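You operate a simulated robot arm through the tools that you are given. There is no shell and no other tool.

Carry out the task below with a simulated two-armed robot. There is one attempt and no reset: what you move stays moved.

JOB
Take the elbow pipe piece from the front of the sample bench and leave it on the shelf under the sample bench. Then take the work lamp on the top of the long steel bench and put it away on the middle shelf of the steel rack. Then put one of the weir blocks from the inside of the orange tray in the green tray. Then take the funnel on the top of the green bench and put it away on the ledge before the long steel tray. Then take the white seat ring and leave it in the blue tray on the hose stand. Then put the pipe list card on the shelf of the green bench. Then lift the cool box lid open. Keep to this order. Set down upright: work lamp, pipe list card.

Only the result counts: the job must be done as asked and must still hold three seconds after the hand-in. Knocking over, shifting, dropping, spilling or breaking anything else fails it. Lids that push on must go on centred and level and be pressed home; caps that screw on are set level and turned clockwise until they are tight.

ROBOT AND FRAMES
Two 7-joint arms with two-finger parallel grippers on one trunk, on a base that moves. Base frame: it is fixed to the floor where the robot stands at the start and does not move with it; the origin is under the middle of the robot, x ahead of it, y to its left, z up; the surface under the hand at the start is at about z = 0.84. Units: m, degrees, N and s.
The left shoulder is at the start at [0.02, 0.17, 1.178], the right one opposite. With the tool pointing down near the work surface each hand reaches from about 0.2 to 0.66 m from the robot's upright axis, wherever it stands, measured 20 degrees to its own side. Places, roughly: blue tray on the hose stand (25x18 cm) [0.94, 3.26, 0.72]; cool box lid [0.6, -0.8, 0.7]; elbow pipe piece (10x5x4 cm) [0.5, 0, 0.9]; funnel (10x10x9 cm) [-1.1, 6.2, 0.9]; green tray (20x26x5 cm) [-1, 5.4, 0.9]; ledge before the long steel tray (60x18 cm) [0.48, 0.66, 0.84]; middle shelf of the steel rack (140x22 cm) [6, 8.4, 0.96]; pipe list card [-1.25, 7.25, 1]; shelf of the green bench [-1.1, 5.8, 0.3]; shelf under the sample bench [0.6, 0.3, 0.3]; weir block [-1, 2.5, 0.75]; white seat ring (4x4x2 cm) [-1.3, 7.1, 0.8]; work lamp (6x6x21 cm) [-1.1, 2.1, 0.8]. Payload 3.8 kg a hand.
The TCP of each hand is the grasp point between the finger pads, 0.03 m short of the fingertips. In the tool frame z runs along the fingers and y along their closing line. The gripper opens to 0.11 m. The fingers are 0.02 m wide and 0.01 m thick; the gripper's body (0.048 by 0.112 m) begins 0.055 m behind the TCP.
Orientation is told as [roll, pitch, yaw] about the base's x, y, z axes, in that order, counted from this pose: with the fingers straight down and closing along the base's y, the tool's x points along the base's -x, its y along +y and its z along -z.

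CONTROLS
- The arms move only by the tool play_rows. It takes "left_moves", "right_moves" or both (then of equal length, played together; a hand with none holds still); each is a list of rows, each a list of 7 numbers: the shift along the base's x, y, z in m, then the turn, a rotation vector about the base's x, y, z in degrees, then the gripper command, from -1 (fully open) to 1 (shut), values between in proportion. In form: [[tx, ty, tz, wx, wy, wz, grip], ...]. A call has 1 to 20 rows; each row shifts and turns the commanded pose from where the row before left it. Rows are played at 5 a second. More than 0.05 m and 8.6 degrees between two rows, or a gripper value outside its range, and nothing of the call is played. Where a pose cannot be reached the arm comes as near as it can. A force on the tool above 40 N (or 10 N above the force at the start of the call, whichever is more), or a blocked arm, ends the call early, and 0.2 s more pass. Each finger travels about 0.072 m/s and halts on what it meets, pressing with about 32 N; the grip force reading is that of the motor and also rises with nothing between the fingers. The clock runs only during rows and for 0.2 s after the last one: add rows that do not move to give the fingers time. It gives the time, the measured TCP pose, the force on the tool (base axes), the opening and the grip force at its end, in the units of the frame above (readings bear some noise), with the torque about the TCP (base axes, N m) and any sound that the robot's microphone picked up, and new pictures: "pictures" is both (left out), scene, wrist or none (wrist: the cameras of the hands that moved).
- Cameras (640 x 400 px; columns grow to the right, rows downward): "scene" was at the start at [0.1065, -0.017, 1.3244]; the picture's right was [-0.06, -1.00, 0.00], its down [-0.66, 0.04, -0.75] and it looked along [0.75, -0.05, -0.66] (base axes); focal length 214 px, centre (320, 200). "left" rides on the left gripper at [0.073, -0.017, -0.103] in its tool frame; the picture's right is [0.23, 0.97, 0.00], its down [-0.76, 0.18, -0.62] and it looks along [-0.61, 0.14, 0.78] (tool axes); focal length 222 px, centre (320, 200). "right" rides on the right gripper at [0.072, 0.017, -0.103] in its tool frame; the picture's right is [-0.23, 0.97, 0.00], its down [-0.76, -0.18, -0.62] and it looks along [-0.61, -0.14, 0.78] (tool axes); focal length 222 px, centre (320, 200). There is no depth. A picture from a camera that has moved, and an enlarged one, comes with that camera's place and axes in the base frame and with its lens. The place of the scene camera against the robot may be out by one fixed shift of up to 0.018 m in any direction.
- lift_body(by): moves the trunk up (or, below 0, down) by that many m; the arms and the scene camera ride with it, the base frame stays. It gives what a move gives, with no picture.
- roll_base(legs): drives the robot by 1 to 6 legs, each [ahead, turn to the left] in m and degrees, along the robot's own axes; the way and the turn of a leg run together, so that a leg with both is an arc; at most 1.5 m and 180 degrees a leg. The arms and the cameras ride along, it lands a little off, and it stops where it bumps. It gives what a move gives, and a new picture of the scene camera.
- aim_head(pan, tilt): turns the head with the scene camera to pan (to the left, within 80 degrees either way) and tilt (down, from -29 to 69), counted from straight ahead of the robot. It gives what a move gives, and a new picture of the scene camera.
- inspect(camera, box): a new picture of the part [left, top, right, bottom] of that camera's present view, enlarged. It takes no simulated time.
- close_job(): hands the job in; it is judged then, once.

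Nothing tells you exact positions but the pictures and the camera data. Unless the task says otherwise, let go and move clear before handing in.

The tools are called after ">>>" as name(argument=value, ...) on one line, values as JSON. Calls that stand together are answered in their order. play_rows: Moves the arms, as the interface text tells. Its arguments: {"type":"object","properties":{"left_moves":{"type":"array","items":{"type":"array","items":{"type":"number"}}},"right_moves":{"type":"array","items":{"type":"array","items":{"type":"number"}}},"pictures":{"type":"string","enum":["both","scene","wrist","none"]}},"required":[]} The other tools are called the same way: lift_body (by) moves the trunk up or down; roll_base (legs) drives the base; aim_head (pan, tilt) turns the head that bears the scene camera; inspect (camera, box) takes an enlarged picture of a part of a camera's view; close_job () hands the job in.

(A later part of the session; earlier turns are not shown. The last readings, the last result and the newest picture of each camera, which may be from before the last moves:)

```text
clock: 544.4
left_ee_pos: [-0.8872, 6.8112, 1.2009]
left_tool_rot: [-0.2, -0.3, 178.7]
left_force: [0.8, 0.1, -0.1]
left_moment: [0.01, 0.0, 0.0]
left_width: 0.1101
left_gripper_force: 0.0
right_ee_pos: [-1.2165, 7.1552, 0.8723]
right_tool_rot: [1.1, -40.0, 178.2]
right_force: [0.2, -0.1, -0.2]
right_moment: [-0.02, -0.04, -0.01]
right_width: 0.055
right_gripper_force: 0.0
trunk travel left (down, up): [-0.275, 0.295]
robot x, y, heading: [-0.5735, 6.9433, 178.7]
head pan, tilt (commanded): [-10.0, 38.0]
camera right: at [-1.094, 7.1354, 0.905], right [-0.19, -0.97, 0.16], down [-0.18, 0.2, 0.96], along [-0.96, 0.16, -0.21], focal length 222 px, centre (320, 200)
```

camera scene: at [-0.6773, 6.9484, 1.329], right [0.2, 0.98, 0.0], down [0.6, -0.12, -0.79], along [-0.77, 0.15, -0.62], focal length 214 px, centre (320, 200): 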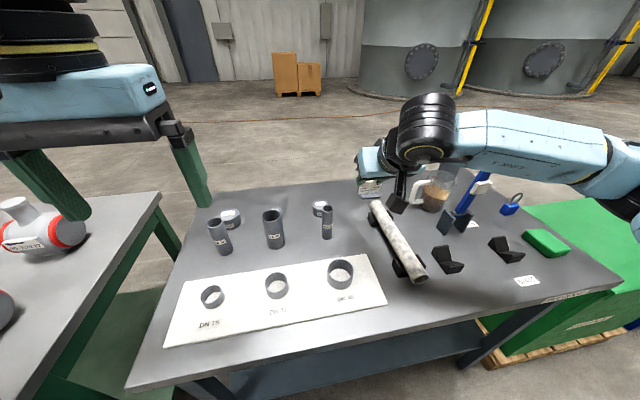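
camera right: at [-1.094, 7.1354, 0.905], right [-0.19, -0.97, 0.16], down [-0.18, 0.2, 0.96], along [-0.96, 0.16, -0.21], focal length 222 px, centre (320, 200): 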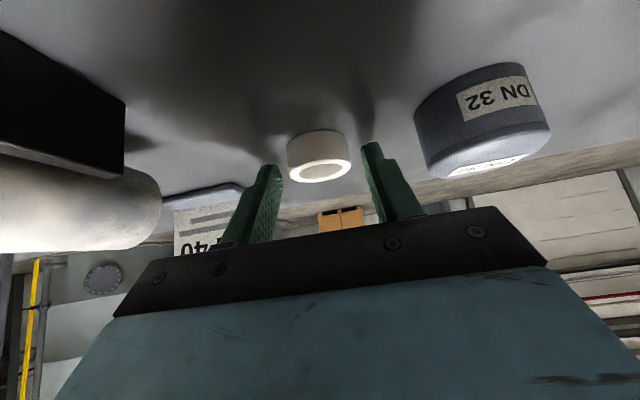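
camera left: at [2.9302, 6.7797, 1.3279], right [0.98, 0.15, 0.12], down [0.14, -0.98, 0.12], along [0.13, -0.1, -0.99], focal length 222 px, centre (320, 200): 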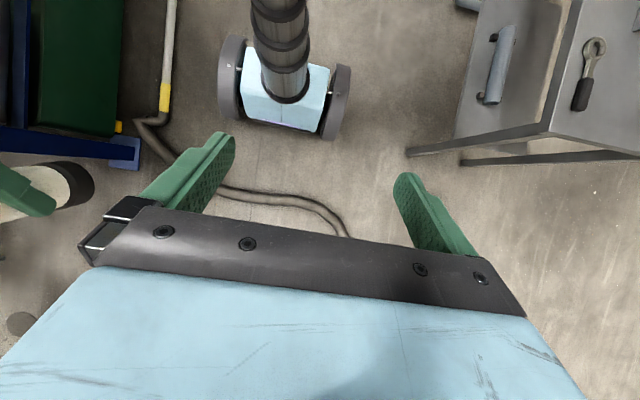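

The ring stands free. I draw back and make the hand steeper (about 15° tilt), then locate the ring anew.

>>> play_rows(right_moves=[[0.013, 0, 0.0155, 0, 0, 0, 0.0], [0.019, 0, 0.023, 0, 0, 0, 0.0], [0.019, 0, 0.023, 0, 0, 0, 0.0], [-0.01, 0, 0.01, 0, -8, 0, -0.2], [-0.01, 0, 0.01, 0, -8, 0, -0.2], [-0.01, 0, 0.01, 0, -8.5, 0, -0.2], [0, 0, 0, 0, 0, 0, -0.2]], pictures="both")

>>> inspect(camera="right", box=[220, 40, 420, 190])

```text
clock: 546.0
left_ee_pos: [-0.8868, 6.8112, 1.2012]
left_tool_rot: [-0.3, -0.3, 178.7]
left_force: [-0.7, -0.6, 0.5]
left_moment: [-0.01, -0.01, -0.02]
left_width: 0.11
left_gripper_force: 0.0
right_ee_pos: [-1.1944, 7.155, 0.9646]
right_tool_rot: [0.3, -15.4, 178.6]
right_force: [0.9, -0.5, 0.5]
right_moment: [-0.02, 0.04, 0.01]
right_width: 0.0658
right_gripper_force: 0.1
trunk travel left (down, up): [-0.275, 0.295]
robot x, y, heading: [-0.5721, 6.9394, 178.9]
head pan, tilt (commanded): [-10.0, 38.0]
camera scene: at [-0.6762, 6.9488, 1.3291], right [0.2, 0.98, 0.0], down [0.6, -0.12, -0.79], along [-0.77, 0.15, -0.62], focal length 214 px, centre (320, 200)
camera right: at [-1.0975, 7.1353, 1.0445], right [-0.24, -0.97, 0.07], down [-0.56, 0.2, 0.8], along [-0.79, 0.16, -0.59], focal length 222 px, centre (320, 200)
```

scene: 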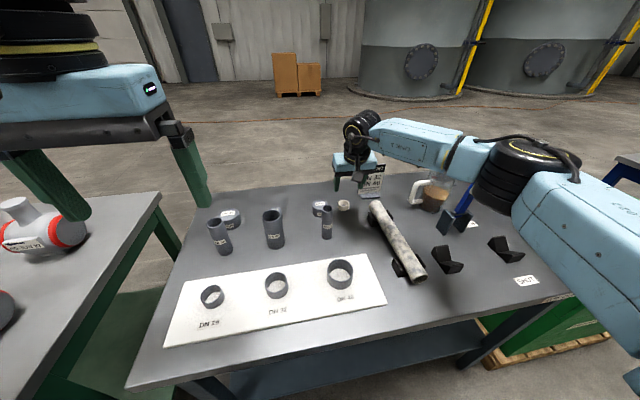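
right: 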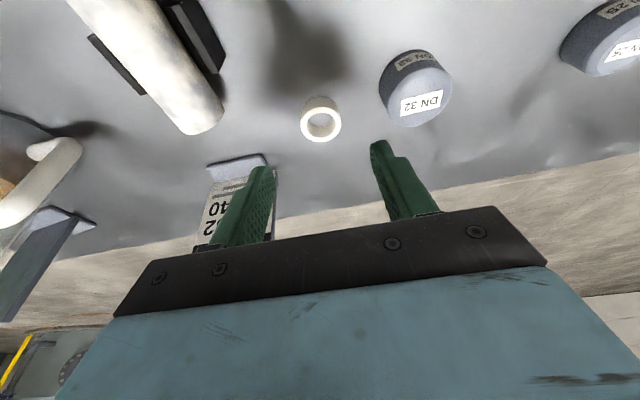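

```text
2.67 times, centred on (320, 115) of right
camera zoom: at [-1.0975, 7.1353, 1.0445], right [-0.24, -0.97, 0.07], down [-0.56, 0.2, 0.8], along [-0.79, 0.16, -0.59], focal length 592 px, centre (320, 427)
```

zoom: 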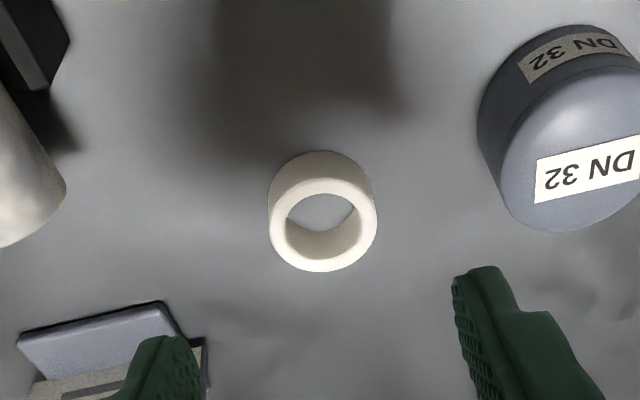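

Ring centre now at [-1.227, 7.154], diameter ≈ 38.7 mm. I come down steeply so the pads cover its full height.

>>> play_rows(right_moves=[[-0.0153, -0.001, -0.0394, 0, 0, 0, -0.05], [0, 0, 0, 0, 0, 0, -0.05], [-0.0067, 0, -0.0241, 0, 0, 0, -0.05], [-0.0046, 0, -0.0171, 0, 0, 0, -0.05], [-0.002, 0, -0.006, 0, 0, 0, -0.05], [0, 0, 0, 0, 0, 0, -0.05]], pictures="wrist")

>>> inspect(camera="right", box=[220, 90, 420, 240])

```text
clock: 547.4
left_ee_pos: [-0.8861, 6.8105, 1.2013]
left_tool_rot: [-0.2, -0.4, 178.7]
left_force: [-0.6, -0.2, -1.0]
left_moment: [0.03, 0.02, -0.01]
left_width: 0.11
left_gripper_force: 0.1
right_ee_pos: [-1.223, 7.154, 0.8774]
right_tool_rot: [0.3, -15.5, 178.5]
right_force: [-0.4, 0.3, -0.1]
right_moment: [0.01, 0.04, 0.0]
right_width: 0.058
right_gripper_force: 0.0
trunk travel left (down, up): [-0.275, 0.295]
robot x, y, heading: [-0.5705, 6.9414, 178.5]
head pan, tilt (commanded): [-10.0, 38.0]
camera right: at [-1.1251, 7.134, 0.9572], right [-0.24, -0.97, 0.07], down [-0.56, 0.2, 0.8], along [-0.79, 0.16, -0.59], focal length 222 px, centre (320, 200)
```

right: 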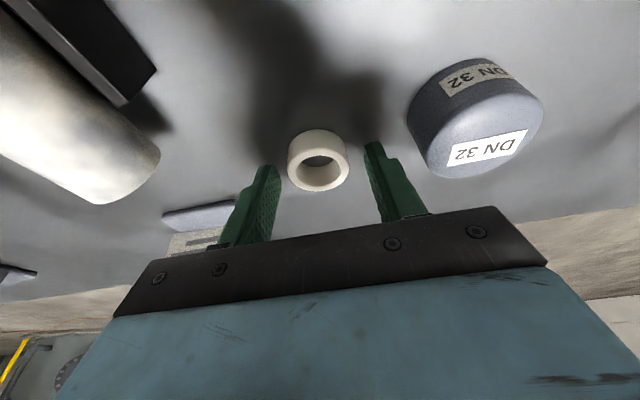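

```text
2.67 times, centred on (320, 165) of right
camera zoom: at [-1.1251, 7.134, 0.9572], right [-0.24, -0.97, 0.07], down [-0.56, 0.2, 0.8], along [-0.79, 0.16, -0.59], focal length 592 px, centre (320, 293)
```

zoom: 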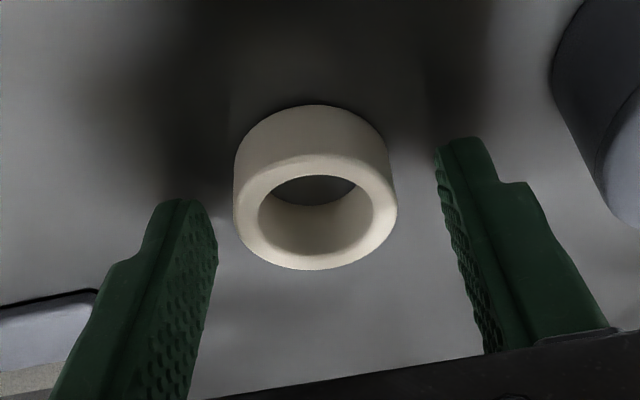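

The ring is centred within the pads. I close.

>>> play_rows(right_moves=[[0.003, 0, 0, 0, 0, 0, 0.1], [0, 0, 0, 0, 0, 0, 0.4], [0, 0, 0, 0, 0, 0, 0.7], [0, 0, 0, 0, 0, 0, 1], [0, 0, 0, 0, 0, 0, 1]], pictures="wrist")

>>> play_rows(right_moves=[[0, 0, 0.005, 0, 0, 0, 1], [0, 0, 0.015, 0, 0, 0, 1], [0, 0, 0.03, 0, 0, 0, 1], [0, 0, 0.03, 0, 0, 0, 1], [0, 0, 0, 0, 0, 0, 1], [0, 0, 0, 0, 0, 0, 1], [0, 0, 0, 0, 0, 0, 1]], pictures="wrist")

```text
clock: 548.6
left_ee_pos: [-0.8856, 6.8106, 1.2024]
left_tool_rot: [-0.2, -0.3, 178.7]
left_force: [-0.2, -0.6, 0.6]
left_moment: [-0.01, -0.01, 0.01]
left_width: 0.11
left_gripper_force: 0.0
right_ee_pos: [-1.2188, 7.1538, 0.8782]
right_tool_rot: [0.3, -15.5, 178.6]
right_force: [0.1, -0.9, -0.1]
right_moment: [-0.03, -0.01, -0.01]
right_width: 0.0358
right_gripper_force: 32.0
trunk travel left (down, up): [-0.275, 0.295]
robot x, y, heading: [-0.57, 6.944, 178.7]
head pan, tilt (commanded): [-10.0, 38.0]
camera right: at [-1.1217, 7.1341, 0.957], right [-0.24, -0.97, 0.07], down [-0.56, 0.2, 0.8], along [-0.79, 0.16, -0.59], focal length 222 px, centre (320, 200)
```

right: 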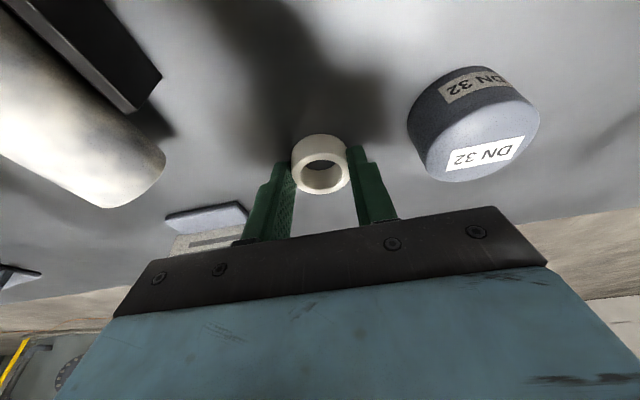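

```text
clock: 550.2
left_ee_pos: [-0.8878, 6.8112, 1.2006]
left_tool_rot: [-0.2, -0.2, 178.7]
left_force: [0.0, 0.0, -0.2]
left_moment: [0.0, -0.01, -0.01]
left_width: 0.1099
left_gripper_force: 0.1
right_ee_pos: [-1.22, 7.1531, 0.9587]
right_tool_rot: [0.3, -15.6, 178.6]
right_force: [-0.4, 1.0, -0.6]
right_moment: [0.0, 0.02, -0.01]
right_width: 0.0356
right_gripper_force: 32.0
trunk travel left (down, up): [-0.275, 0.295]
robot x, y, heading: [-0.5729, 6.9426, 178.5]
head pan, tilt (commanded): [-10.0, 38.0]
camera right: at [-1.122, 7.1336, 1.0382], right [-0.24, -0.97, 0.07], down [-0.56, 0.2, 0.8], along [-0.79, 0.16, -0.59], focal length 222 px, centre (320, 200)
```

right: 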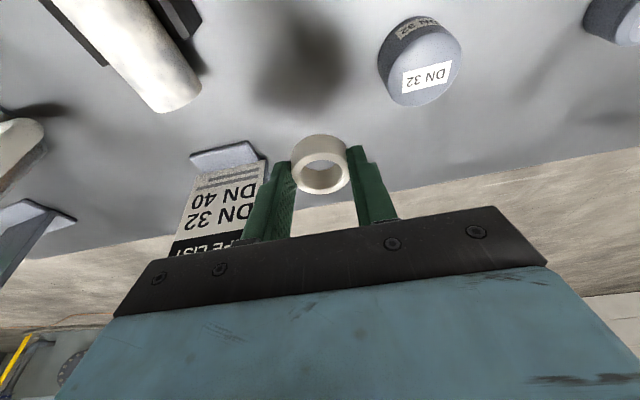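

The ring (slightly soft) is held over its full height and steady. I raise it, draw back, and drive south to the hose stand.

>>> play_rows(right_moves=[[0, 0, 0.04, 0, 0, 0, 1], [0.01, 0, 0.04, 0, 0, 0, 1], [0.03, 0, 0.04, 0, 0, 0, 1], [0.04, 0, 0.01, 0, 0, 0, 1], [0.04, 0, 0, 0, 0, 0, 1], [0.04, 0, 0, 0, 0, 0, 1], [0.04, 0, 0, 0, 0, 0, 1], [0.04, 0, 0, 0, 0, 0, 1], [0, 0, 0, 0, 0, 0, 1]], pictures="none")

>>> roll_base(legs=[[-0.38, 0], [0, 91], [1.3, 0]])

>>> inspect(camera="right", box=[220, 100, 420, 225])

```text
clock: 552.2
left_ee_pos: [-0.8859, 6.8114, 1.2002]
left_tool_rot: [-0.3, -0.2, 178.7]
left_force: [0.2, 0.6, -0.1]
left_moment: [0.03, -0.01, -0.01]
left_width: 0.1102
left_gripper_force: 0.0
right_ee_pos: [-0.9811, 7.153, 1.0874]
right_tool_rot: [0.3, -15.5, 178.5]
right_force: [0.5, 0.7, 0.3]
right_moment: [-0.03, -0.04, 0.0]
right_width: 0.0355
right_gripper_force: 32.4
trunk travel left (down, up): [-0.275, 0.295]
robot x, y, heading: [-0.5749, 6.9427, 178.6]
head pan, tilt (commanded): [-10.0, 38.0]
```

```text
clock: 564.6
left_ee_pos: [-0.0578, 5.3307, 1.2014]
left_tool_rot: [-0.2, -0.2, -90.2]
left_force: [0.6, 0.2, 0.1]
left_moment: [0.02, 0.05, -0.01]
left_width: 0.1101
left_gripper_force: 0.0
right_ee_pos: [-0.3976, 5.2298, 1.0892]
right_tool_rot: [0.3, -15.5, -90.3]
right_force: [-0.2, 0.5, 0.2]
right_moment: [0.02, 0.0, 0.0]
right_width: 0.0361
right_gripper_force: 32.3
trunk travel left (down, up): [-0.275, 0.295]
robot x, y, heading: [-0.1919, 5.6416, -90.0]
head pan, tilt (commanded): [-10.0, 38.0]
camera scene: at [-0.2089, 5.5247, 1.3291], right [-0.98, 0.18, 0.0], down [0.11, 0.61, -0.79], along [-0.14, -0.78, -0.62], focal length 214 px, centre (320, 200)
```

scene: 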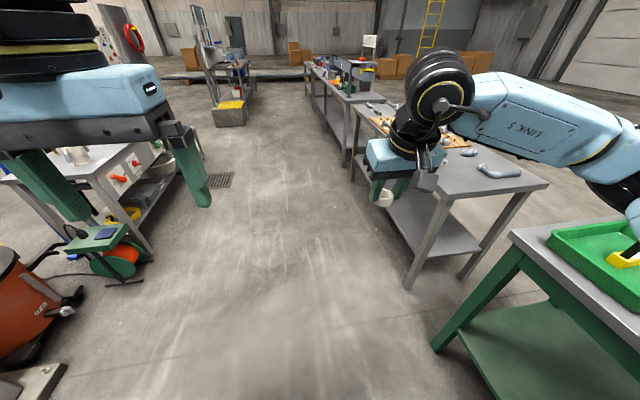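

```text
3.20 times, centred on (320, 162) of right
camera zoom: at [-0.3794, 5.3262, 1.1684], right [0.97, -0.22, 0.07], down [-0.18, -0.57, 0.8], along [-0.14, -0.79, -0.59], focal length 711 px, centre (320, 320)
```

zoom: 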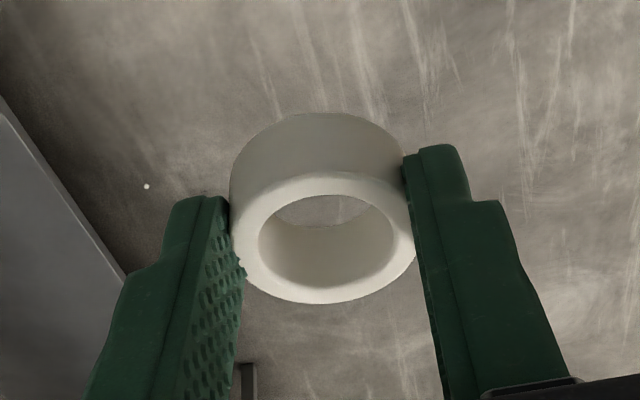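

The ring is steady. I drive on to y≈3.4 and turn to face the hose stand.

>>> roll_base(legs=[[1.3, 0], [0.93, 0], [0, 90]])

>>> aim_head(pan=-10, tilt=38)

```text
clock: 579.4
left_ee_pos: [0.1265, 3.5378, 1.2017]
left_tool_rot: [-0.2, -0.3, -0.1]
left_force: [-0.9, 0.7, 0.4]
left_moment: [-0.01, 0.01, 0.01]
left_width: 0.1098
left_gripper_force: 0.1
right_ee_pos: [0.2292, 3.1974, 1.0896]
right_tool_rot: [0.3, -15.5, -0.3]
right_force: [0.8, 0.6, 0.0]
right_moment: [-0.01, 0.01, 0.0]
right_width: 0.0357
right_gripper_force: 31.8
trunk travel left (down, up): [-0.275, 0.295]
robot x, y, heading: [-0.1882, 3.3992, -0.3]
head pan, tilt (commanded): [-10.0, 38.0]
camera scene: at [-0.0775, 3.3727, 1.3291], right [-0.18, -0.98, 0.0], down [-0.61, 0.11, -0.79], along [0.78, -0.14, -0.62], focal length 214 px, centre (320, 200)
```

scene: 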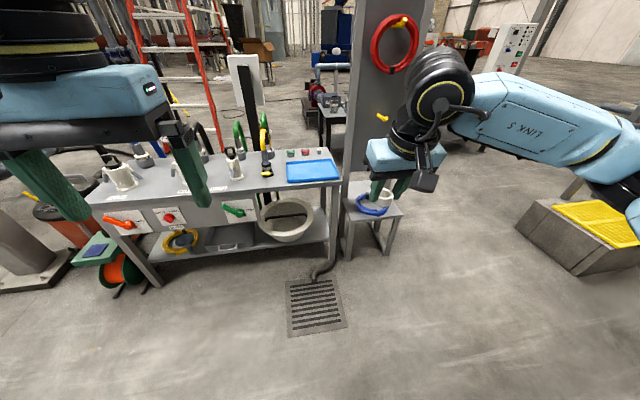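

```text
clock: 580.0
left_ee_pos: [0.1271, 3.5373, 1.2024]
left_tool_rot: [-0.3, -0.3, -0.1]
left_force: [-0.1, 0.5, 0.2]
left_moment: [0.0, -0.02, -0.01]
left_width: 0.1099
left_gripper_force: 0.1
right_ee_pos: [0.2283, 3.1984, 1.089]
right_tool_rot: [0.3, -15.5, -0.3]
right_force: [-0.5, -0.6, -0.2]
right_moment: [0.03, -0.01, 0.02]
right_width: 0.0358
right_gripper_force: 31.8
trunk travel left (down, up): [-0.275, 0.295]
robot x, y, heading: [-0.1852, 3.4023, 0.1]
head pan, tilt (commanded): [-10.0, 38.0]
camera scene: at [-0.0775, 3.3725, 1.3291], right [-0.18, -0.98, 0.0], down [-0.61, 0.11, -0.79], along [0.78, -0.14, -0.62], focal length 214 px, centre (320, 200)
```

scene: 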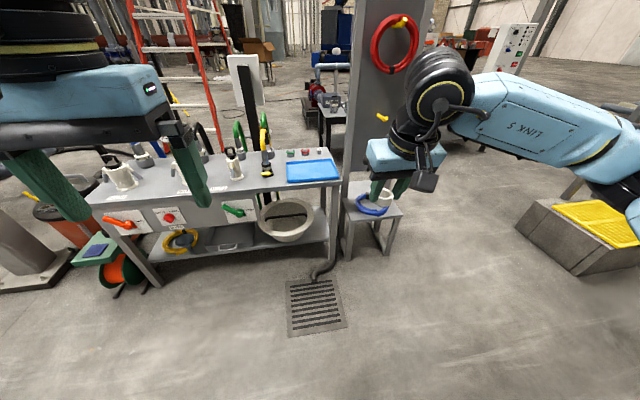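

The light-blue tray is at the right end of the hose stand, about [0.96, 3.24]. I drive closer.

>>> roll_base(legs=[[0.35, 0]])

>>> inspect(camera="scene", box=[200, 60, 440, 260])

>>> inspect(camera="right", box=[0, 0, 640, 400])

```text
clock: 582.3
left_ee_pos: [0.4841, 3.5341, 1.2008]
left_tool_rot: [-0.2, -0.2, -0.4]
left_force: [-0.2, 0.9, 0.4]
left_moment: [-0.01, 0.02, 0.0]
left_width: 0.11
left_gripper_force: 0.0
right_ee_pos: [0.5834, 3.1952, 1.0884]
right_tool_rot: [0.4, -15.5, -0.4]
right_force: [1.3, -1.1, -0.5]
right_moment: [0.02, 0.03, 0.02]
right_width: 0.0357
right_gripper_force: 31.8
trunk travel left (down, up): [-0.275, 0.295]
robot x, y, heading: [0.1715, 3.3965, -0.3]
head pan, tilt (commanded): [-10.0, 38.0]
camera scene: at [0.2784, 3.3703, 1.329], right [-0.18, -0.98, 0.0], down [-0.61, 0.11, -0.79], along [0.77, -0.14, -0.62], focal length 214 px, centre (320, 200)
```

scene: 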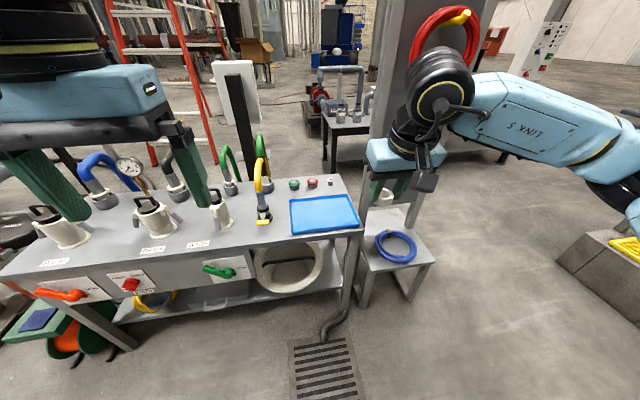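

```text
2.00 times, centred on (320, 160) of scene
camera zoom: at [0.2784, 3.3703, 1.329], right [-0.18, -0.98, 0.0], down [-0.61, 0.11, -0.79], along [0.77, -0.14, -0.62], focal length 429 px, centre (320, 280)
```

zoom: 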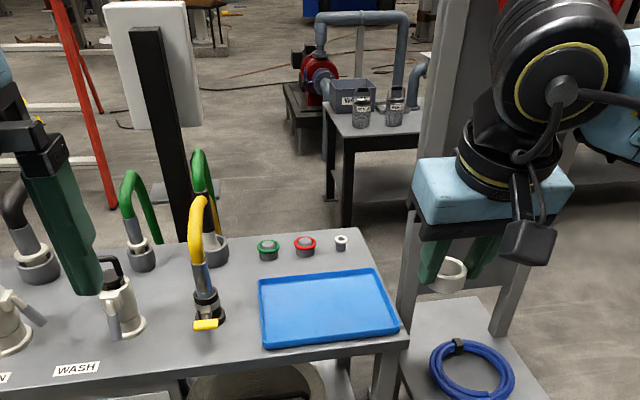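

```text
1.00 times, centred on (320, 200) of right (not enlarged: the box is as wide or as high as the picture)
camera zoom: at [0.4871, 3.2109, 1.1682], right [0.23, 0.97, 0.07], down [0.57, -0.19, 0.8], along [0.79, -0.15, -0.59], focal length 222 px, centre (320, 200)
```

zoom: 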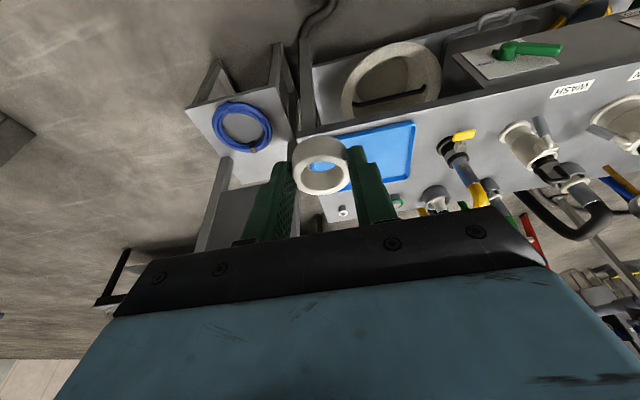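

The tray spans about x 0.85–1.03, y 3.11–3.38. I tuck the left hand back, drive 20 cm ahead, and bring the ring over the tray.

>>> play_rows(left_moves=[[-0.03, 0, 0.03, 0, 0, 0, -1], [-0.03, 0, 0.03, 0, 0, 0, -1], [-0.02, 0, 0.02, 0, 0, 0, -1], [0, 0, 0, 0, 0, 0, -1]], pictures="none")

>>> roll_base(legs=[[0.19, 0]])

>>> play_rows(right_moves=[[0.03, 0.011, 0, 0, 0, 0, 1], [0.03, 0.011, 0, 0, 0, 0, 1], [0.03, 0.011, 0, 0, 0, 0, 1], [0.03, 0.011, 0, 0, 0, 0, 1], [0.03, 0.011, 0, 0, 0, 0, 1], [0, 0, 0, 0, 0, 0, 1]])

```text
clock: 583.0
left_ee_pos: [0.4282, 3.5394, 1.2599]
left_tool_rot: [0.6, -0.3, 0.1]
left_force: [11.7, 7.0, -10.4]
left_moment: [-0.51, 0.35, -0.35]
left_width: 0.1101
left_gripper_force: 0.1
right_ee_pos: [0.5826, 3.194, 1.0883]
right_tool_rot: [0.3, -15.5, -0.5]
right_force: [0.9, -0.5, 0.2]
right_moment: [-0.02, 0.01, -0.02]
right_width: 0.0356
right_gripper_force: 32.2
trunk travel left (down, up): [-0.275, 0.295]
robot x, y, heading: [0.1718, 3.3988, -0.5]
head pan, tilt (commanded): [-10.0, 38.0]
stopped in row 3 (left hand): the force on the tool passed its limit at 83 N (the readings are from after the stop); the commanded pose is now the measured one
```

```text
clock: 584.5
left_ee_pos: [0.6111, 3.5387, 1.2604]
left_tool_rot: [0.4, -0.2, 0.2]
left_force: [26.9, 17.8, -12.5]
left_moment: [-1.75, 1.88, -1.02]
left_width: 0.11
left_gripper_force: 0.2
right_ee_pos: [0.7697, 3.1948, 1.0883]
right_tool_rot: [0.3, -15.5, -0.3]
right_force: [0.3, 0.2, -0.4]
right_moment: [-0.04, 0.05, 0.01]
right_width: 0.0359
right_gripper_force: 32.2
trunk travel left (down, up): [-0.275, 0.295]
robot x, y, heading: [0.3513, 3.4011, -0.3]
head pan, tilt (commanded): [-10.0, 38.0]
camera scene: at [0.4646, 3.3704, 1.3316], right [-0.17, -0.99, 0.0], down [-0.58, 0.1, -0.81], along [0.79, -0.13, -0.59], focal length 214 px, centre (320, 200)
```

scene: 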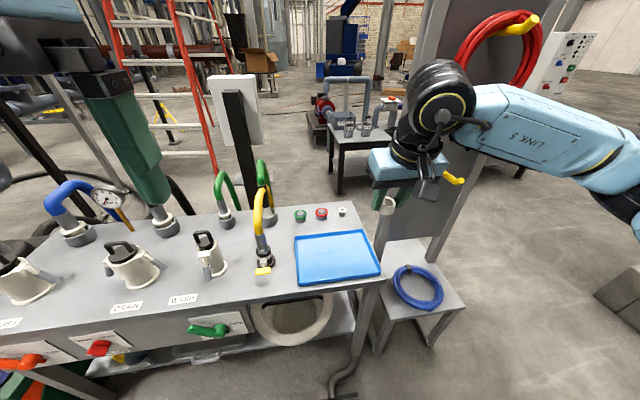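

```text
clock: 585.9
left_ee_pos: [0.6103, 3.538, 1.261]
left_tool_rot: [0.5, -0.2, 0.2]
left_force: [16.2, 9.2, -12.3]
left_moment: [-0.64, 0.6, -0.41]
left_width: 0.1098
left_gripper_force: 0.1
right_ee_pos: [0.9198, 3.2515, 1.088]
right_tool_rot: [0.3, -15.5, -0.3]
right_force: [0.4, -0.5, -0.4]
right_moment: [-0.02, 0.04, 0.01]
right_width: 0.0356
right_gripper_force: 32.2
trunk travel left (down, up): [-0.275, 0.295]
robot x, y, heading: [0.3534, 3.3942, -0.3]
head pan, tilt (commanded): [-10.0, 38.0]
camera scene: at [0.4632, 3.3701, 1.3316], right [-0.17, -0.99, 0.0], down [-0.59, 0.1, -0.8], along [0.79, -0.13, -0.59], focal length 214 px, centre (320, 200)
camera right: at [0.823, 3.267, 1.1677], right [0.22, 0.97, 0.06], down [0.57, -0.18, 0.8], along [0.79, -0.14, -0.59], focal length 222 px, centre (320, 200)
```

scene: 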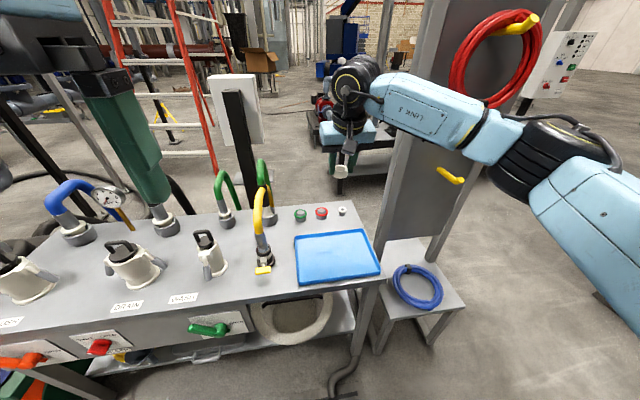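
right: 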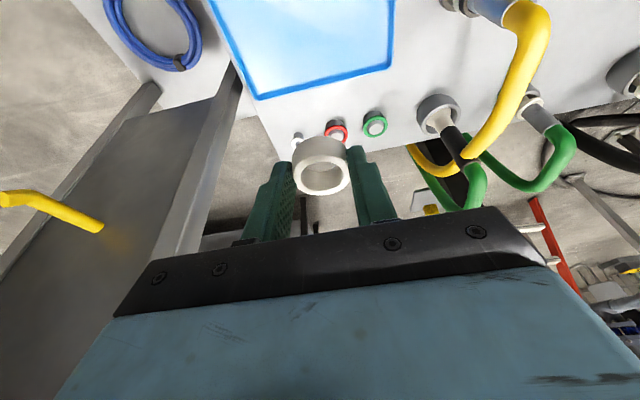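

The left hand had touched my own head (nothing outside); I move it away first. Then I centre the ring over the tray and start lowering.

>>> play_rows(left_moves=[[0.02, 0.02, -0.02, 0, 0, 0, -1], [0.02, 0.02, -0.02, 0, 0, 0, -1], [0.01, 0.01, -0.01, 0, 0, 0, -1], [0, 0, 0, 0, 0, 0, -1]], pictures="none")

>>> play_rows(right_moves=[[0.01, 0, -0.04, 0, 0, 0, 1], [0.01, 0, -0.04, 0, 0, 0, 1], [0, 0, -0.04, 0, 0, 0, 1], [0, 0, -0.04, 0, 0, 0, 1], [0, 0, -0.04, 0, 0, 0, 1], [0, 0, 0, 0, 0, 0, 1]])

```text
clock: 586.9
left_ee_pos: [0.6593, 3.588, 1.211]
left_tool_rot: [0.4, -0.3, 0.3]
left_force: [-0.5, 0.4, -0.6]
left_moment: [-0.02, -0.03, 0.01]
left_width: 0.1099
left_gripper_force: 0.1
right_ee_pos: [0.9188, 3.2524, 1.089]
right_tool_rot: [0.3, -15.6, -0.3]
right_force: [0.7, -0.3, -0.8]
right_moment: [0.03, -0.03, 0.0]
right_width: 0.0358
right_gripper_force: 32.3
trunk travel left (down, up): [-0.275, 0.295]
robot x, y, heading: [0.3535, 3.3929, -0.4]
head pan, tilt (commanded): [-10.0, 38.0]
```

```text
clock: 588.3
left_ee_pos: [0.6604, 3.5883, 1.2104]
left_tool_rot: [0.3, -0.3, 0.3]
left_force: [0.4, -0.1, 0.2]
left_moment: [-0.02, 0.01, 0.03]
left_width: 0.1098
left_gripper_force: 0.0
right_ee_pos: [0.9376, 3.2483, 0.8862]
right_tool_rot: [0.3, -15.5, -0.3]
right_force: [0.5, 0.2, 0.0]
right_moment: [0.0, -0.01, 0.0]
right_width: 0.0357
right_gripper_force: 32.5
trunk travel left (down, up): [-0.275, 0.295]
robot x, y, heading: [0.3542, 3.3946, -0.2]
head pan, tilt (commanded): [-10.0, 38.0]
camera scene: at [0.4623, 3.3698, 1.3292], right [-0.18, -0.98, 0.0], down [-0.61, 0.11, -0.79], along [0.78, -0.14, -0.62], focal length 214 px, centre (320, 200)
camera right: at [0.8416, 3.2649, 0.9667], right [0.22, 0.97, 0.07], down [0.57, -0.18, 0.8], along [0.79, -0.14, -0.59], focal length 222 px, centre (320, 200)
```

scene: 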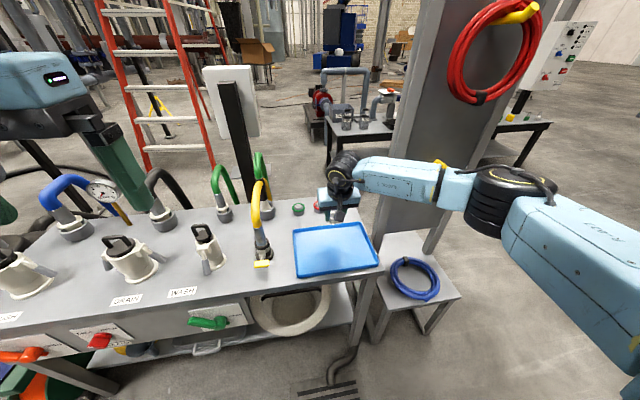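
right: 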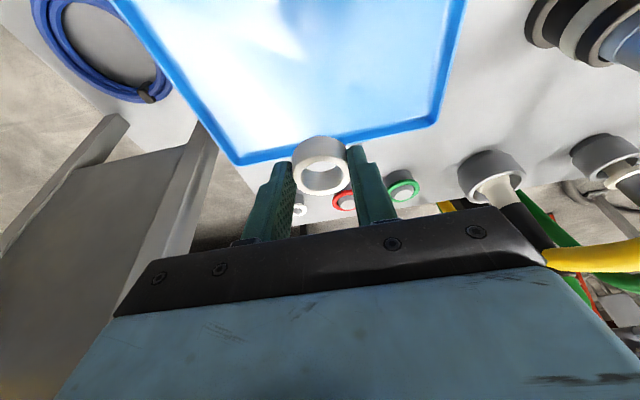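

>>> play_rows(right_moves=[[0, 0, -0.035, 0, 0, 0, 1], [0, 0, -0.03, 0, 0, 0, 1], [0, 0, -0.02, 0, 0, 0, 1], [0, 0, 0, 0, 0, 0, 1]])

```text
clock: 589.3
left_ee_pos: [0.66, 3.5889, 1.2104]
left_tool_rot: [0.4, -0.2, 0.1]
left_force: [-0.2, 0.6, -0.1]
left_moment: [0.01, 0.01, 0.01]
left_width: 0.1099
left_gripper_force: 0.1
right_ee_pos: [0.9382, 3.2493, 0.8026]
right_tool_rot: [0.3, -15.5, -0.4]
right_force: [1.4, -0.2, -0.4]
right_moment: [0.0, 0.02, 0.02]
right_width: 0.0357
right_gripper_force: 31.9
trunk travel left (down, up): [-0.275, 0.295]
robot x, y, heading: [0.3571, 3.398, -0.4]
head pan, tilt (commanded): [-10.0, 38.0]
camera scene: at [0.4623, 3.3697, 1.3291], right [-0.18, -0.98, 0.0], down [-0.61, 0.11, -0.79], along [0.78, -0.14, -0.62], focal length 214 px, centre (320, 200)
camera right: at [0.8417, 3.2662, 0.8819], right [0.22, 0.97, 0.07], down [0.57, -0.18, 0.8], along [0.79, -0.14, -0.59], focal length 222 px, centre (320, 200)
```

scene: 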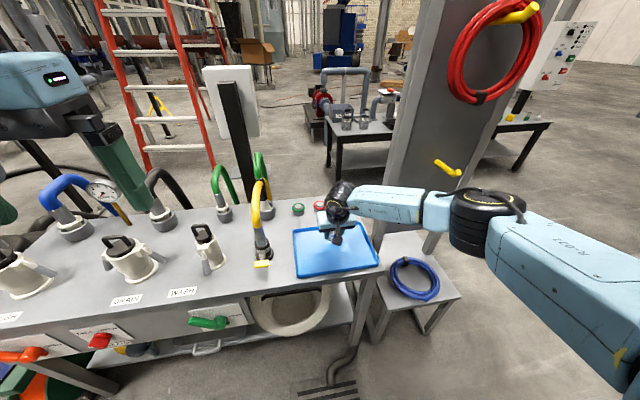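
right: 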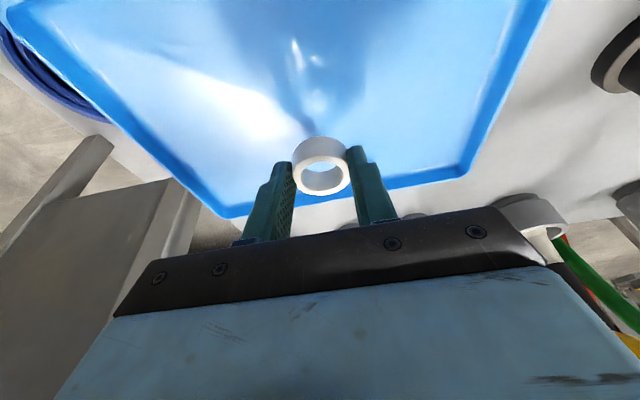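

>>> play_rows(right_moves=[[0, 0, -0.012, 0, 0, 0, 1], [0, 0, -0.01, 0, 0, 0, 1], [0, 0, -0.005, 0, 0, 0, 1], [0, 0, -0.004, 0, 0, 0, 1], [0, 0, 0, 0, 0, 0, 1]], pictures="wrist")

```text
clock: 590.5
left_ee_pos: [0.6604, 3.5884, 1.2108]
left_tool_rot: [0.2, -0.2, 0.2]
left_force: [-0.7, 0.2, -0.5]
left_moment: [-0.01, 0.02, 0.02]
left_width: 0.1101
left_gripper_force: 0.1
right_ee_pos: [0.9377, 3.2489, 0.7716]
right_tool_rot: [0.4, -15.5, -0.3]
right_force: [0.4, 0.7, -0.1]
right_moment: [0.03, 0.02, 0.0]
right_width: 0.0358
right_gripper_force: 31.3
trunk travel left (down, up): [-0.275, 0.295]
robot x, y, heading: [0.3566, 3.3996, -0.4]
head pan, tilt (commanded): [-10.0, 38.0]
camera right: at [0.8419, 3.2657, 0.8519], right [0.22, 0.97, 0.07], down [0.57, -0.18, 0.8], along [0.79, -0.14, -0.59], focal length 222 px, centre (320, 200)
```

right: 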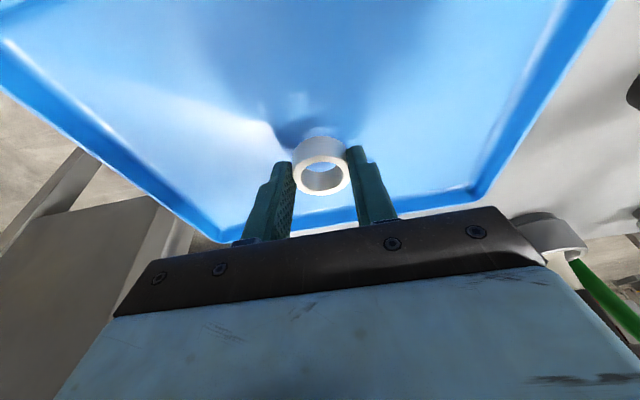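

>>> play_rows(right_moves=[[0, 0, -0.004, 0, 0, 0, 1], [0, 0, -0.003, 0, 0, 0, 1], [0, 0, -0.003, 0, 0, 0, 1], [0, 0, -0.002, 0, 0, 0, 1], [0, 0, 0, 0, 0, 0, 1]], pictures="wrist")

>>> inspect(camera="right", box=[220, 80, 420, 225])

```text
clock: 591.7
left_ee_pos: [0.6598, 3.5891, 1.2111]
left_tool_rot: [0.4, -0.4, 0.3]
left_force: [-0.8, 0.5, 0.5]
left_moment: [-0.01, -0.01, 0.0]
left_width: 0.1097
left_gripper_force: 0.1
right_ee_pos: [0.9375, 3.2498, 0.7615]
right_tool_rot: [0.3, -15.6, -0.3]
right_force: [0.1, -1.0, 3.6]
right_moment: [-0.11, -0.06, -0.02]
right_width: 0.0353
right_gripper_force: 32.1
trunk travel left (down, up): [-0.275, 0.295]
robot x, y, heading: [0.3572, 3.3999, 0.1]
head pan, tilt (commanded): [-10.0, 38.0]
camera right: at [0.8419, 3.2661, 0.8408], right [0.22, 0.97, 0.07], down [0.57, -0.18, 0.8], along [0.79, -0.14, -0.59], focal length 222 px, centre (320, 200)
```

right: 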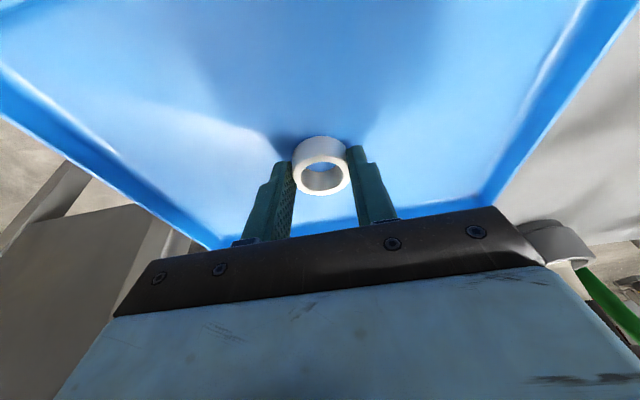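

```text
2.76 times, centred on (320, 152) of right
camera zoom: at [0.8419, 3.2661, 0.8408], right [0.22, 0.97, 0.07], down [0.57, -0.18, 0.8], along [0.79, -0.14, -0.59], focal length 613 px, centre (320, 331)
```

zoom: 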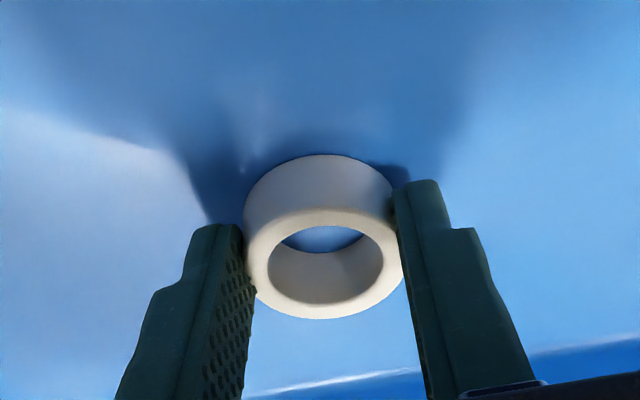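

The ring touches the tray floor (3.6 N). I release and rise.

>>> play_rows(right_moves=[[0, 0, 0, 0, 0, 0, 0.3], [0, 0, 0, 0, 0, 0, 0.1], [0, 0, 0, 0, 0, 0, -0.1], [0, 0, 0, 0, 0, 0, -0.1], [0, 0, 0.01, 0, 0, 0, -0.1], [-0.005, 0, 0.03, 0, 0, 0, -0.1], [-0.005, 0, 0.04, 0, 0, 0, -0.1], [0, 0, 0.04, 0, 0, 0, -0.1], [0, 0, 0.04, 0, 0, 0, -0.1], [0, 0, 0.04, 0, 0, 0, -0.1], [0, 0, 0.04, 0, 0, 0, -0.1], [0, 0, 0.04, 0, 0, 0, -0.1], [0, 0, 0, 0, 0, 0, -0.1]], pictures="both")

```text
clock: 594.5
left_ee_pos: [0.6597, 3.5871, 1.211]
left_tool_rot: [0.5, -0.4, 0.2]
left_force: [-0.5, 0.0, 0.6]
left_moment: [-0.01, 0.01, -0.01]
left_width: 0.1098
left_gripper_force: 0.1
right_ee_pos: [0.9295, 3.2507, 1.0404]
right_tool_rot: [0.4, -15.6, -0.3]
right_force: [-0.5, -0.6, 0.7]
right_moment: [-0.01, -0.04, -0.02]
right_width: 0.0604
right_gripper_force: 0.1
trunk travel left (down, up): [-0.275, 0.295]
robot x, y, heading: [0.3553, 3.3969, -0.3]
head pan, tilt (commanded): [-10.0, 38.0]
camera scene: at [0.4626, 3.3695, 1.3291], right [-0.18, -0.98, 0.0], down [-0.61, 0.11, -0.79], along [0.78, -0.14, -0.62], focal length 214 px, centre (320, 200)
camera right: at [0.8324, 3.2673, 1.12], right [0.22, 0.97, 0.07], down [0.57, -0.18, 0.8], along [0.79, -0.14, -0.59], focal length 222 px, centre (320, 200)
```

scene: 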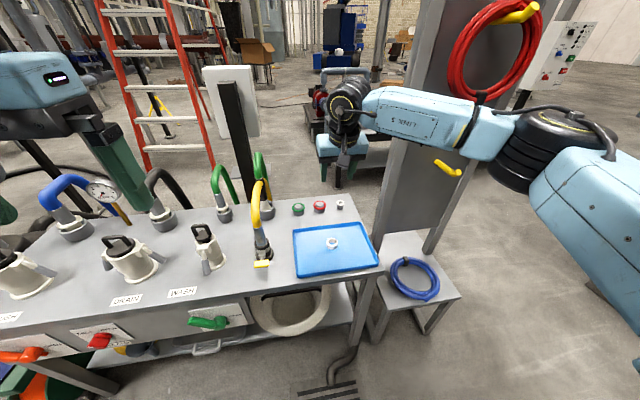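
right: 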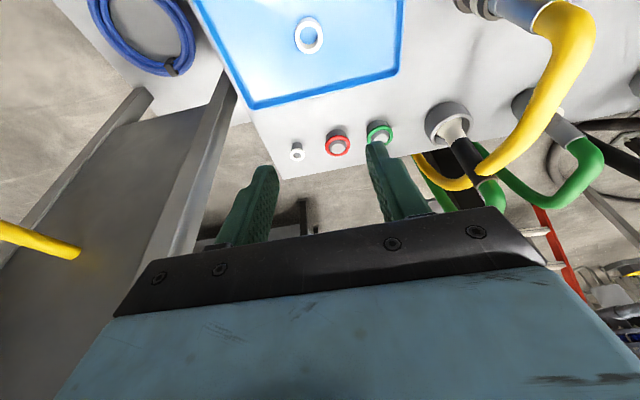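

The white seat ring lies in the blue tray. Next the pipe-list card: I retract, back off and return north to the dark bench.

>>> play_rows(right_moves=[[-0.04, 0, 0.02, 0, 0, 0, -1], [-0.04, 0, 0.02, 0, 0, 0, -1], [-0.04, 0, 0.02, 0, 0, 0, -1], [-0.04, 0, 0.0, 0, 0, 0, -1], [-0.02, 0, 0.0, 0, 0, 0, -1], [0, 0, 0, 0, 0, 0, -1]], pictures="none")

>>> roll_base(legs=[[-0.5, 0], [0, 90], [1.3, 0]])

>>> roll_base(legs=[[1.3, 0], [1.1, 0], [0, 90]])

```text
clock: 595.9
left_ee_pos: [0.6602, 3.5889, 1.2105]
left_tool_rot: [0.5, -0.3, 0.3]
left_force: [0.1, -0.3, -0.2]
left_moment: [-0.03, 0.02, -0.02]
left_width: 0.1102
left_gripper_force: 0.0
right_ee_pos: [0.747, 3.2508, 1.1004]
right_tool_rot: [0.2, -15.5, -0.3]
right_force: [0.5, 0.5, -0.7]
right_moment: [0.02, -0.02, -0.03]
right_width: 0.11
right_gripper_force: 0.1
trunk travel left (down, up): [-0.275, 0.295]
robot x, y, heading: [0.3549, 3.3973, -0.2]
head pan, tilt (commanded): [-10.0, 38.0]
```

```text
clock: 608.8
left_ee_pos: [-0.3353, 4.9971, 1.2108]
left_tool_rot: [0.4, -0.4, 90.3]
left_force: [-0.4, 0.5, 0.4]
left_moment: [-0.03, -0.01, -0.02]
left_width: 0.1101
left_gripper_force: 0.1
right_ee_pos: [0.0024, 5.0839, 1.0999]
right_tool_rot: [0.3, -15.5, 89.8]
right_force: [-0.2, 0.0, 1.1]
right_moment: [0.01, -0.02, -0.02]
right_width: 0.1099
right_gripper_force: 0.0
trunk travel left (down, up): [-0.275, 0.295]
robot x, y, heading: [-0.1418, 4.6917, 89.6]
head pan, tilt (commanded): [-10.0, 38.0]
camera scene: at [-0.1275, 4.7862, 1.3291], right [0.98, -0.18, 0.0], down [-0.11, -0.61, -0.79], along [0.14, 0.78, -0.62], focal length 214 px, centre (320, 200)
```

scene: 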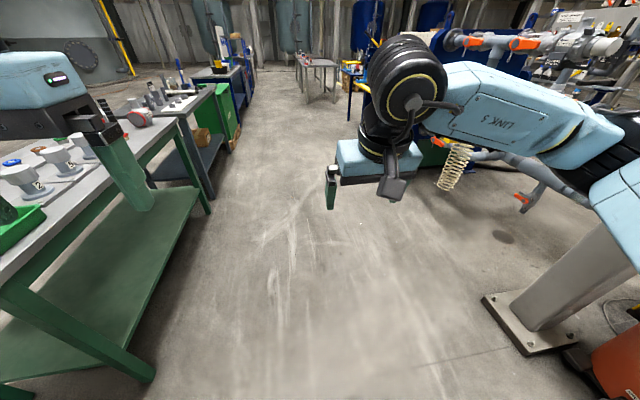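

```text
clock: 624.4
left_ee_pos: [-0.4747, 6.9013, 1.2103]
left_tool_rot: [0.5, -0.3, -178.3]
left_force: [0.7, -0.3, -0.1]
left_moment: [-0.04, 0.02, 0.0]
left_width: 0.11
left_gripper_force: 0.1
right_ee_pos: [-0.5705, 7.2377, 1.1003]
right_tool_rot: [0.3, -15.6, -178.9]
right_force: [0.4, -1.1, 0.3]
right_moment: [0.02, 0.01, -0.01]
right_width: 0.1102
right_gripper_force: 0.0
trunk travel left (down, up): [-0.275, 0.295]
robot x, y, heading: [-0.1735, 7.1044, -178.3]
head pan, tilt (commanded): [-10.0, 38.0]
camera scene: at [-0.2794, 7.1027, 1.3291], right [0.15, 0.99, 0.0], down [0.61, -0.09, -0.79], along [-0.78, 0.12, -0.62], focal length 214 px, centre (320, 200)
```

scene: 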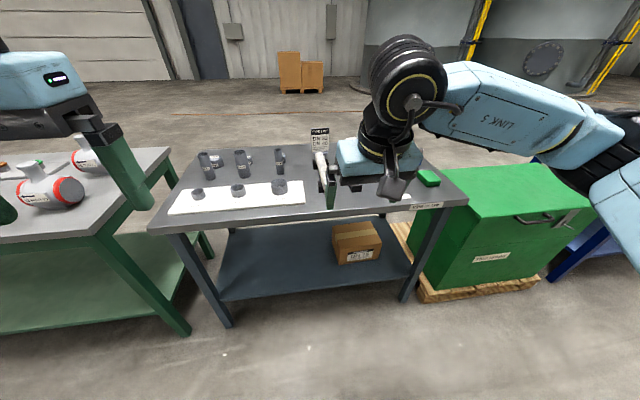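

For the card I'll use the left arm, whose elbow stays over the low tubes rather than near the blue lever. I shift the robot 30 cm north and tuck the right hand.

>>> play_rows(right_moves=[[0.02, 0.005, 0.03, 0, -5, 0, -1], [0.02, 0.005, 0.03, 0, -5, 0, -1], [0.02, 0.005, 0.03, 0, -5, 0, -1], [0, 0, 0, 0, 0, 0, -1]], pictures="none")

>>> roll_base(legs=[[0, -91], [0.32, 0], [0, 89]])

>>> aim_head(pan=10, tilt=38)

```text
clock: 625.4
left_ee_pos: [-0.474, 6.9022, 1.2105]
left_tool_rot: [0.4, -0.3, -178.4]
left_force: [0.0, -0.1, 0.2]
left_moment: [-0.01, -0.03, 0.04]
left_width: 0.1099
left_gripper_force: 0.0
right_ee_pos: [-0.5128, 7.2533, 1.1885]
right_tool_rot: [0.6, -0.4, -179.0]
right_force: [0.0, 0.2, 0.1]
right_moment: [-0.03, 0.01, -0.01]
right_width: 0.1099
right_gripper_force: 0.1
trunk travel left (down, up): [-0.275, 0.295]
robot x, y, heading: [-0.1767, 7.101, -178.7]
head pan, tilt (commanded): [-10.0, 38.0]
```

```text
clock: 635.2
left_ee_pos: [-0.4868, 7.2368, 1.2099]
left_tool_rot: [0.5, -0.2, 178.6]
left_force: [-0.2, -0.1, -0.2]
left_moment: [0.03, 0.01, 0.0]
left_width: 0.1097
left_gripper_force: 0.0
right_ee_pos: [-0.503, 7.588, 1.1902]
right_tool_rot: [0.6, -0.5, 178.0]
right_force: [0.1, -0.4, -0.3]
right_moment: [-0.01, 0.02, 0.02]
right_width: 0.1101
right_gripper_force: 0.0
trunk travel left (down, up): [-0.275, 0.295]
robot x, y, heading: [-0.1762, 7.4181, 178.4]
head pan, tilt (commanded): [-10.0, 38.0]
camera scene: at [-0.28, 7.4254, 1.3291], right [0.21, 0.98, 0.0], down [0.6, -0.13, -0.79], along [-0.77, 0.16, -0.62], focal length 214 px, centre (320, 200)
```

scene: 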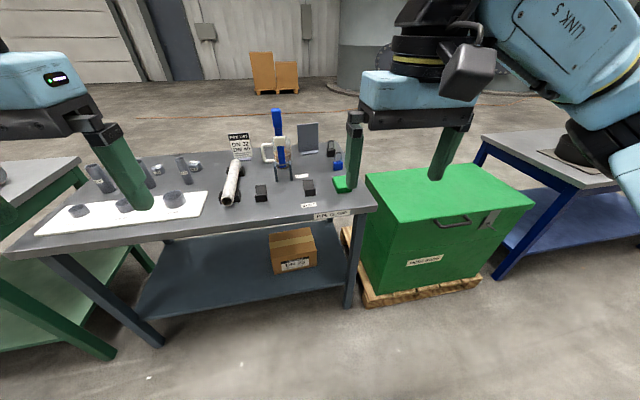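

```text
clock: 636.0
left_ee_pos: [-0.4863, 7.2365, 1.2103]
left_tool_rot: [0.4, -0.4, 178.5]
left_force: [0.0, 0.8, 0.5]
left_moment: [-0.02, 0.02, -0.02]
left_width: 0.1099
left_gripper_force: 0.1
right_ee_pos: [-0.5043, 7.5879, 1.1893]
right_tool_rot: [0.6, -0.5, 178.1]
right_force: [0.3, -0.1, -0.3]
right_moment: [-0.01, -0.02, 0.0]
right_width: 0.1101
right_gripper_force: 0.0
trunk travel left (down, up): [-0.275, 0.295]
robot x, y, heading: [-0.1752, 7.419, 178.2]
head pan, tilt (commanded): [10.0, 38.0]
camera scene: at [-0.281, 7.3957, 1.3291], right [-0.14, 0.99, 0.0], down [0.61, 0.09, -0.79], along [-0.78, -0.11, -0.62], focal length 214 px, centre (320, 200)
```

scene: 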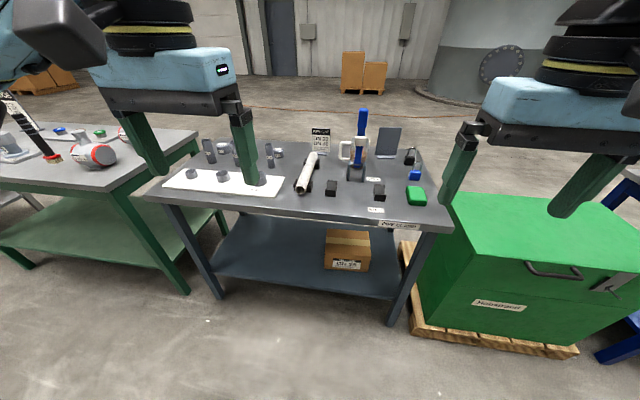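

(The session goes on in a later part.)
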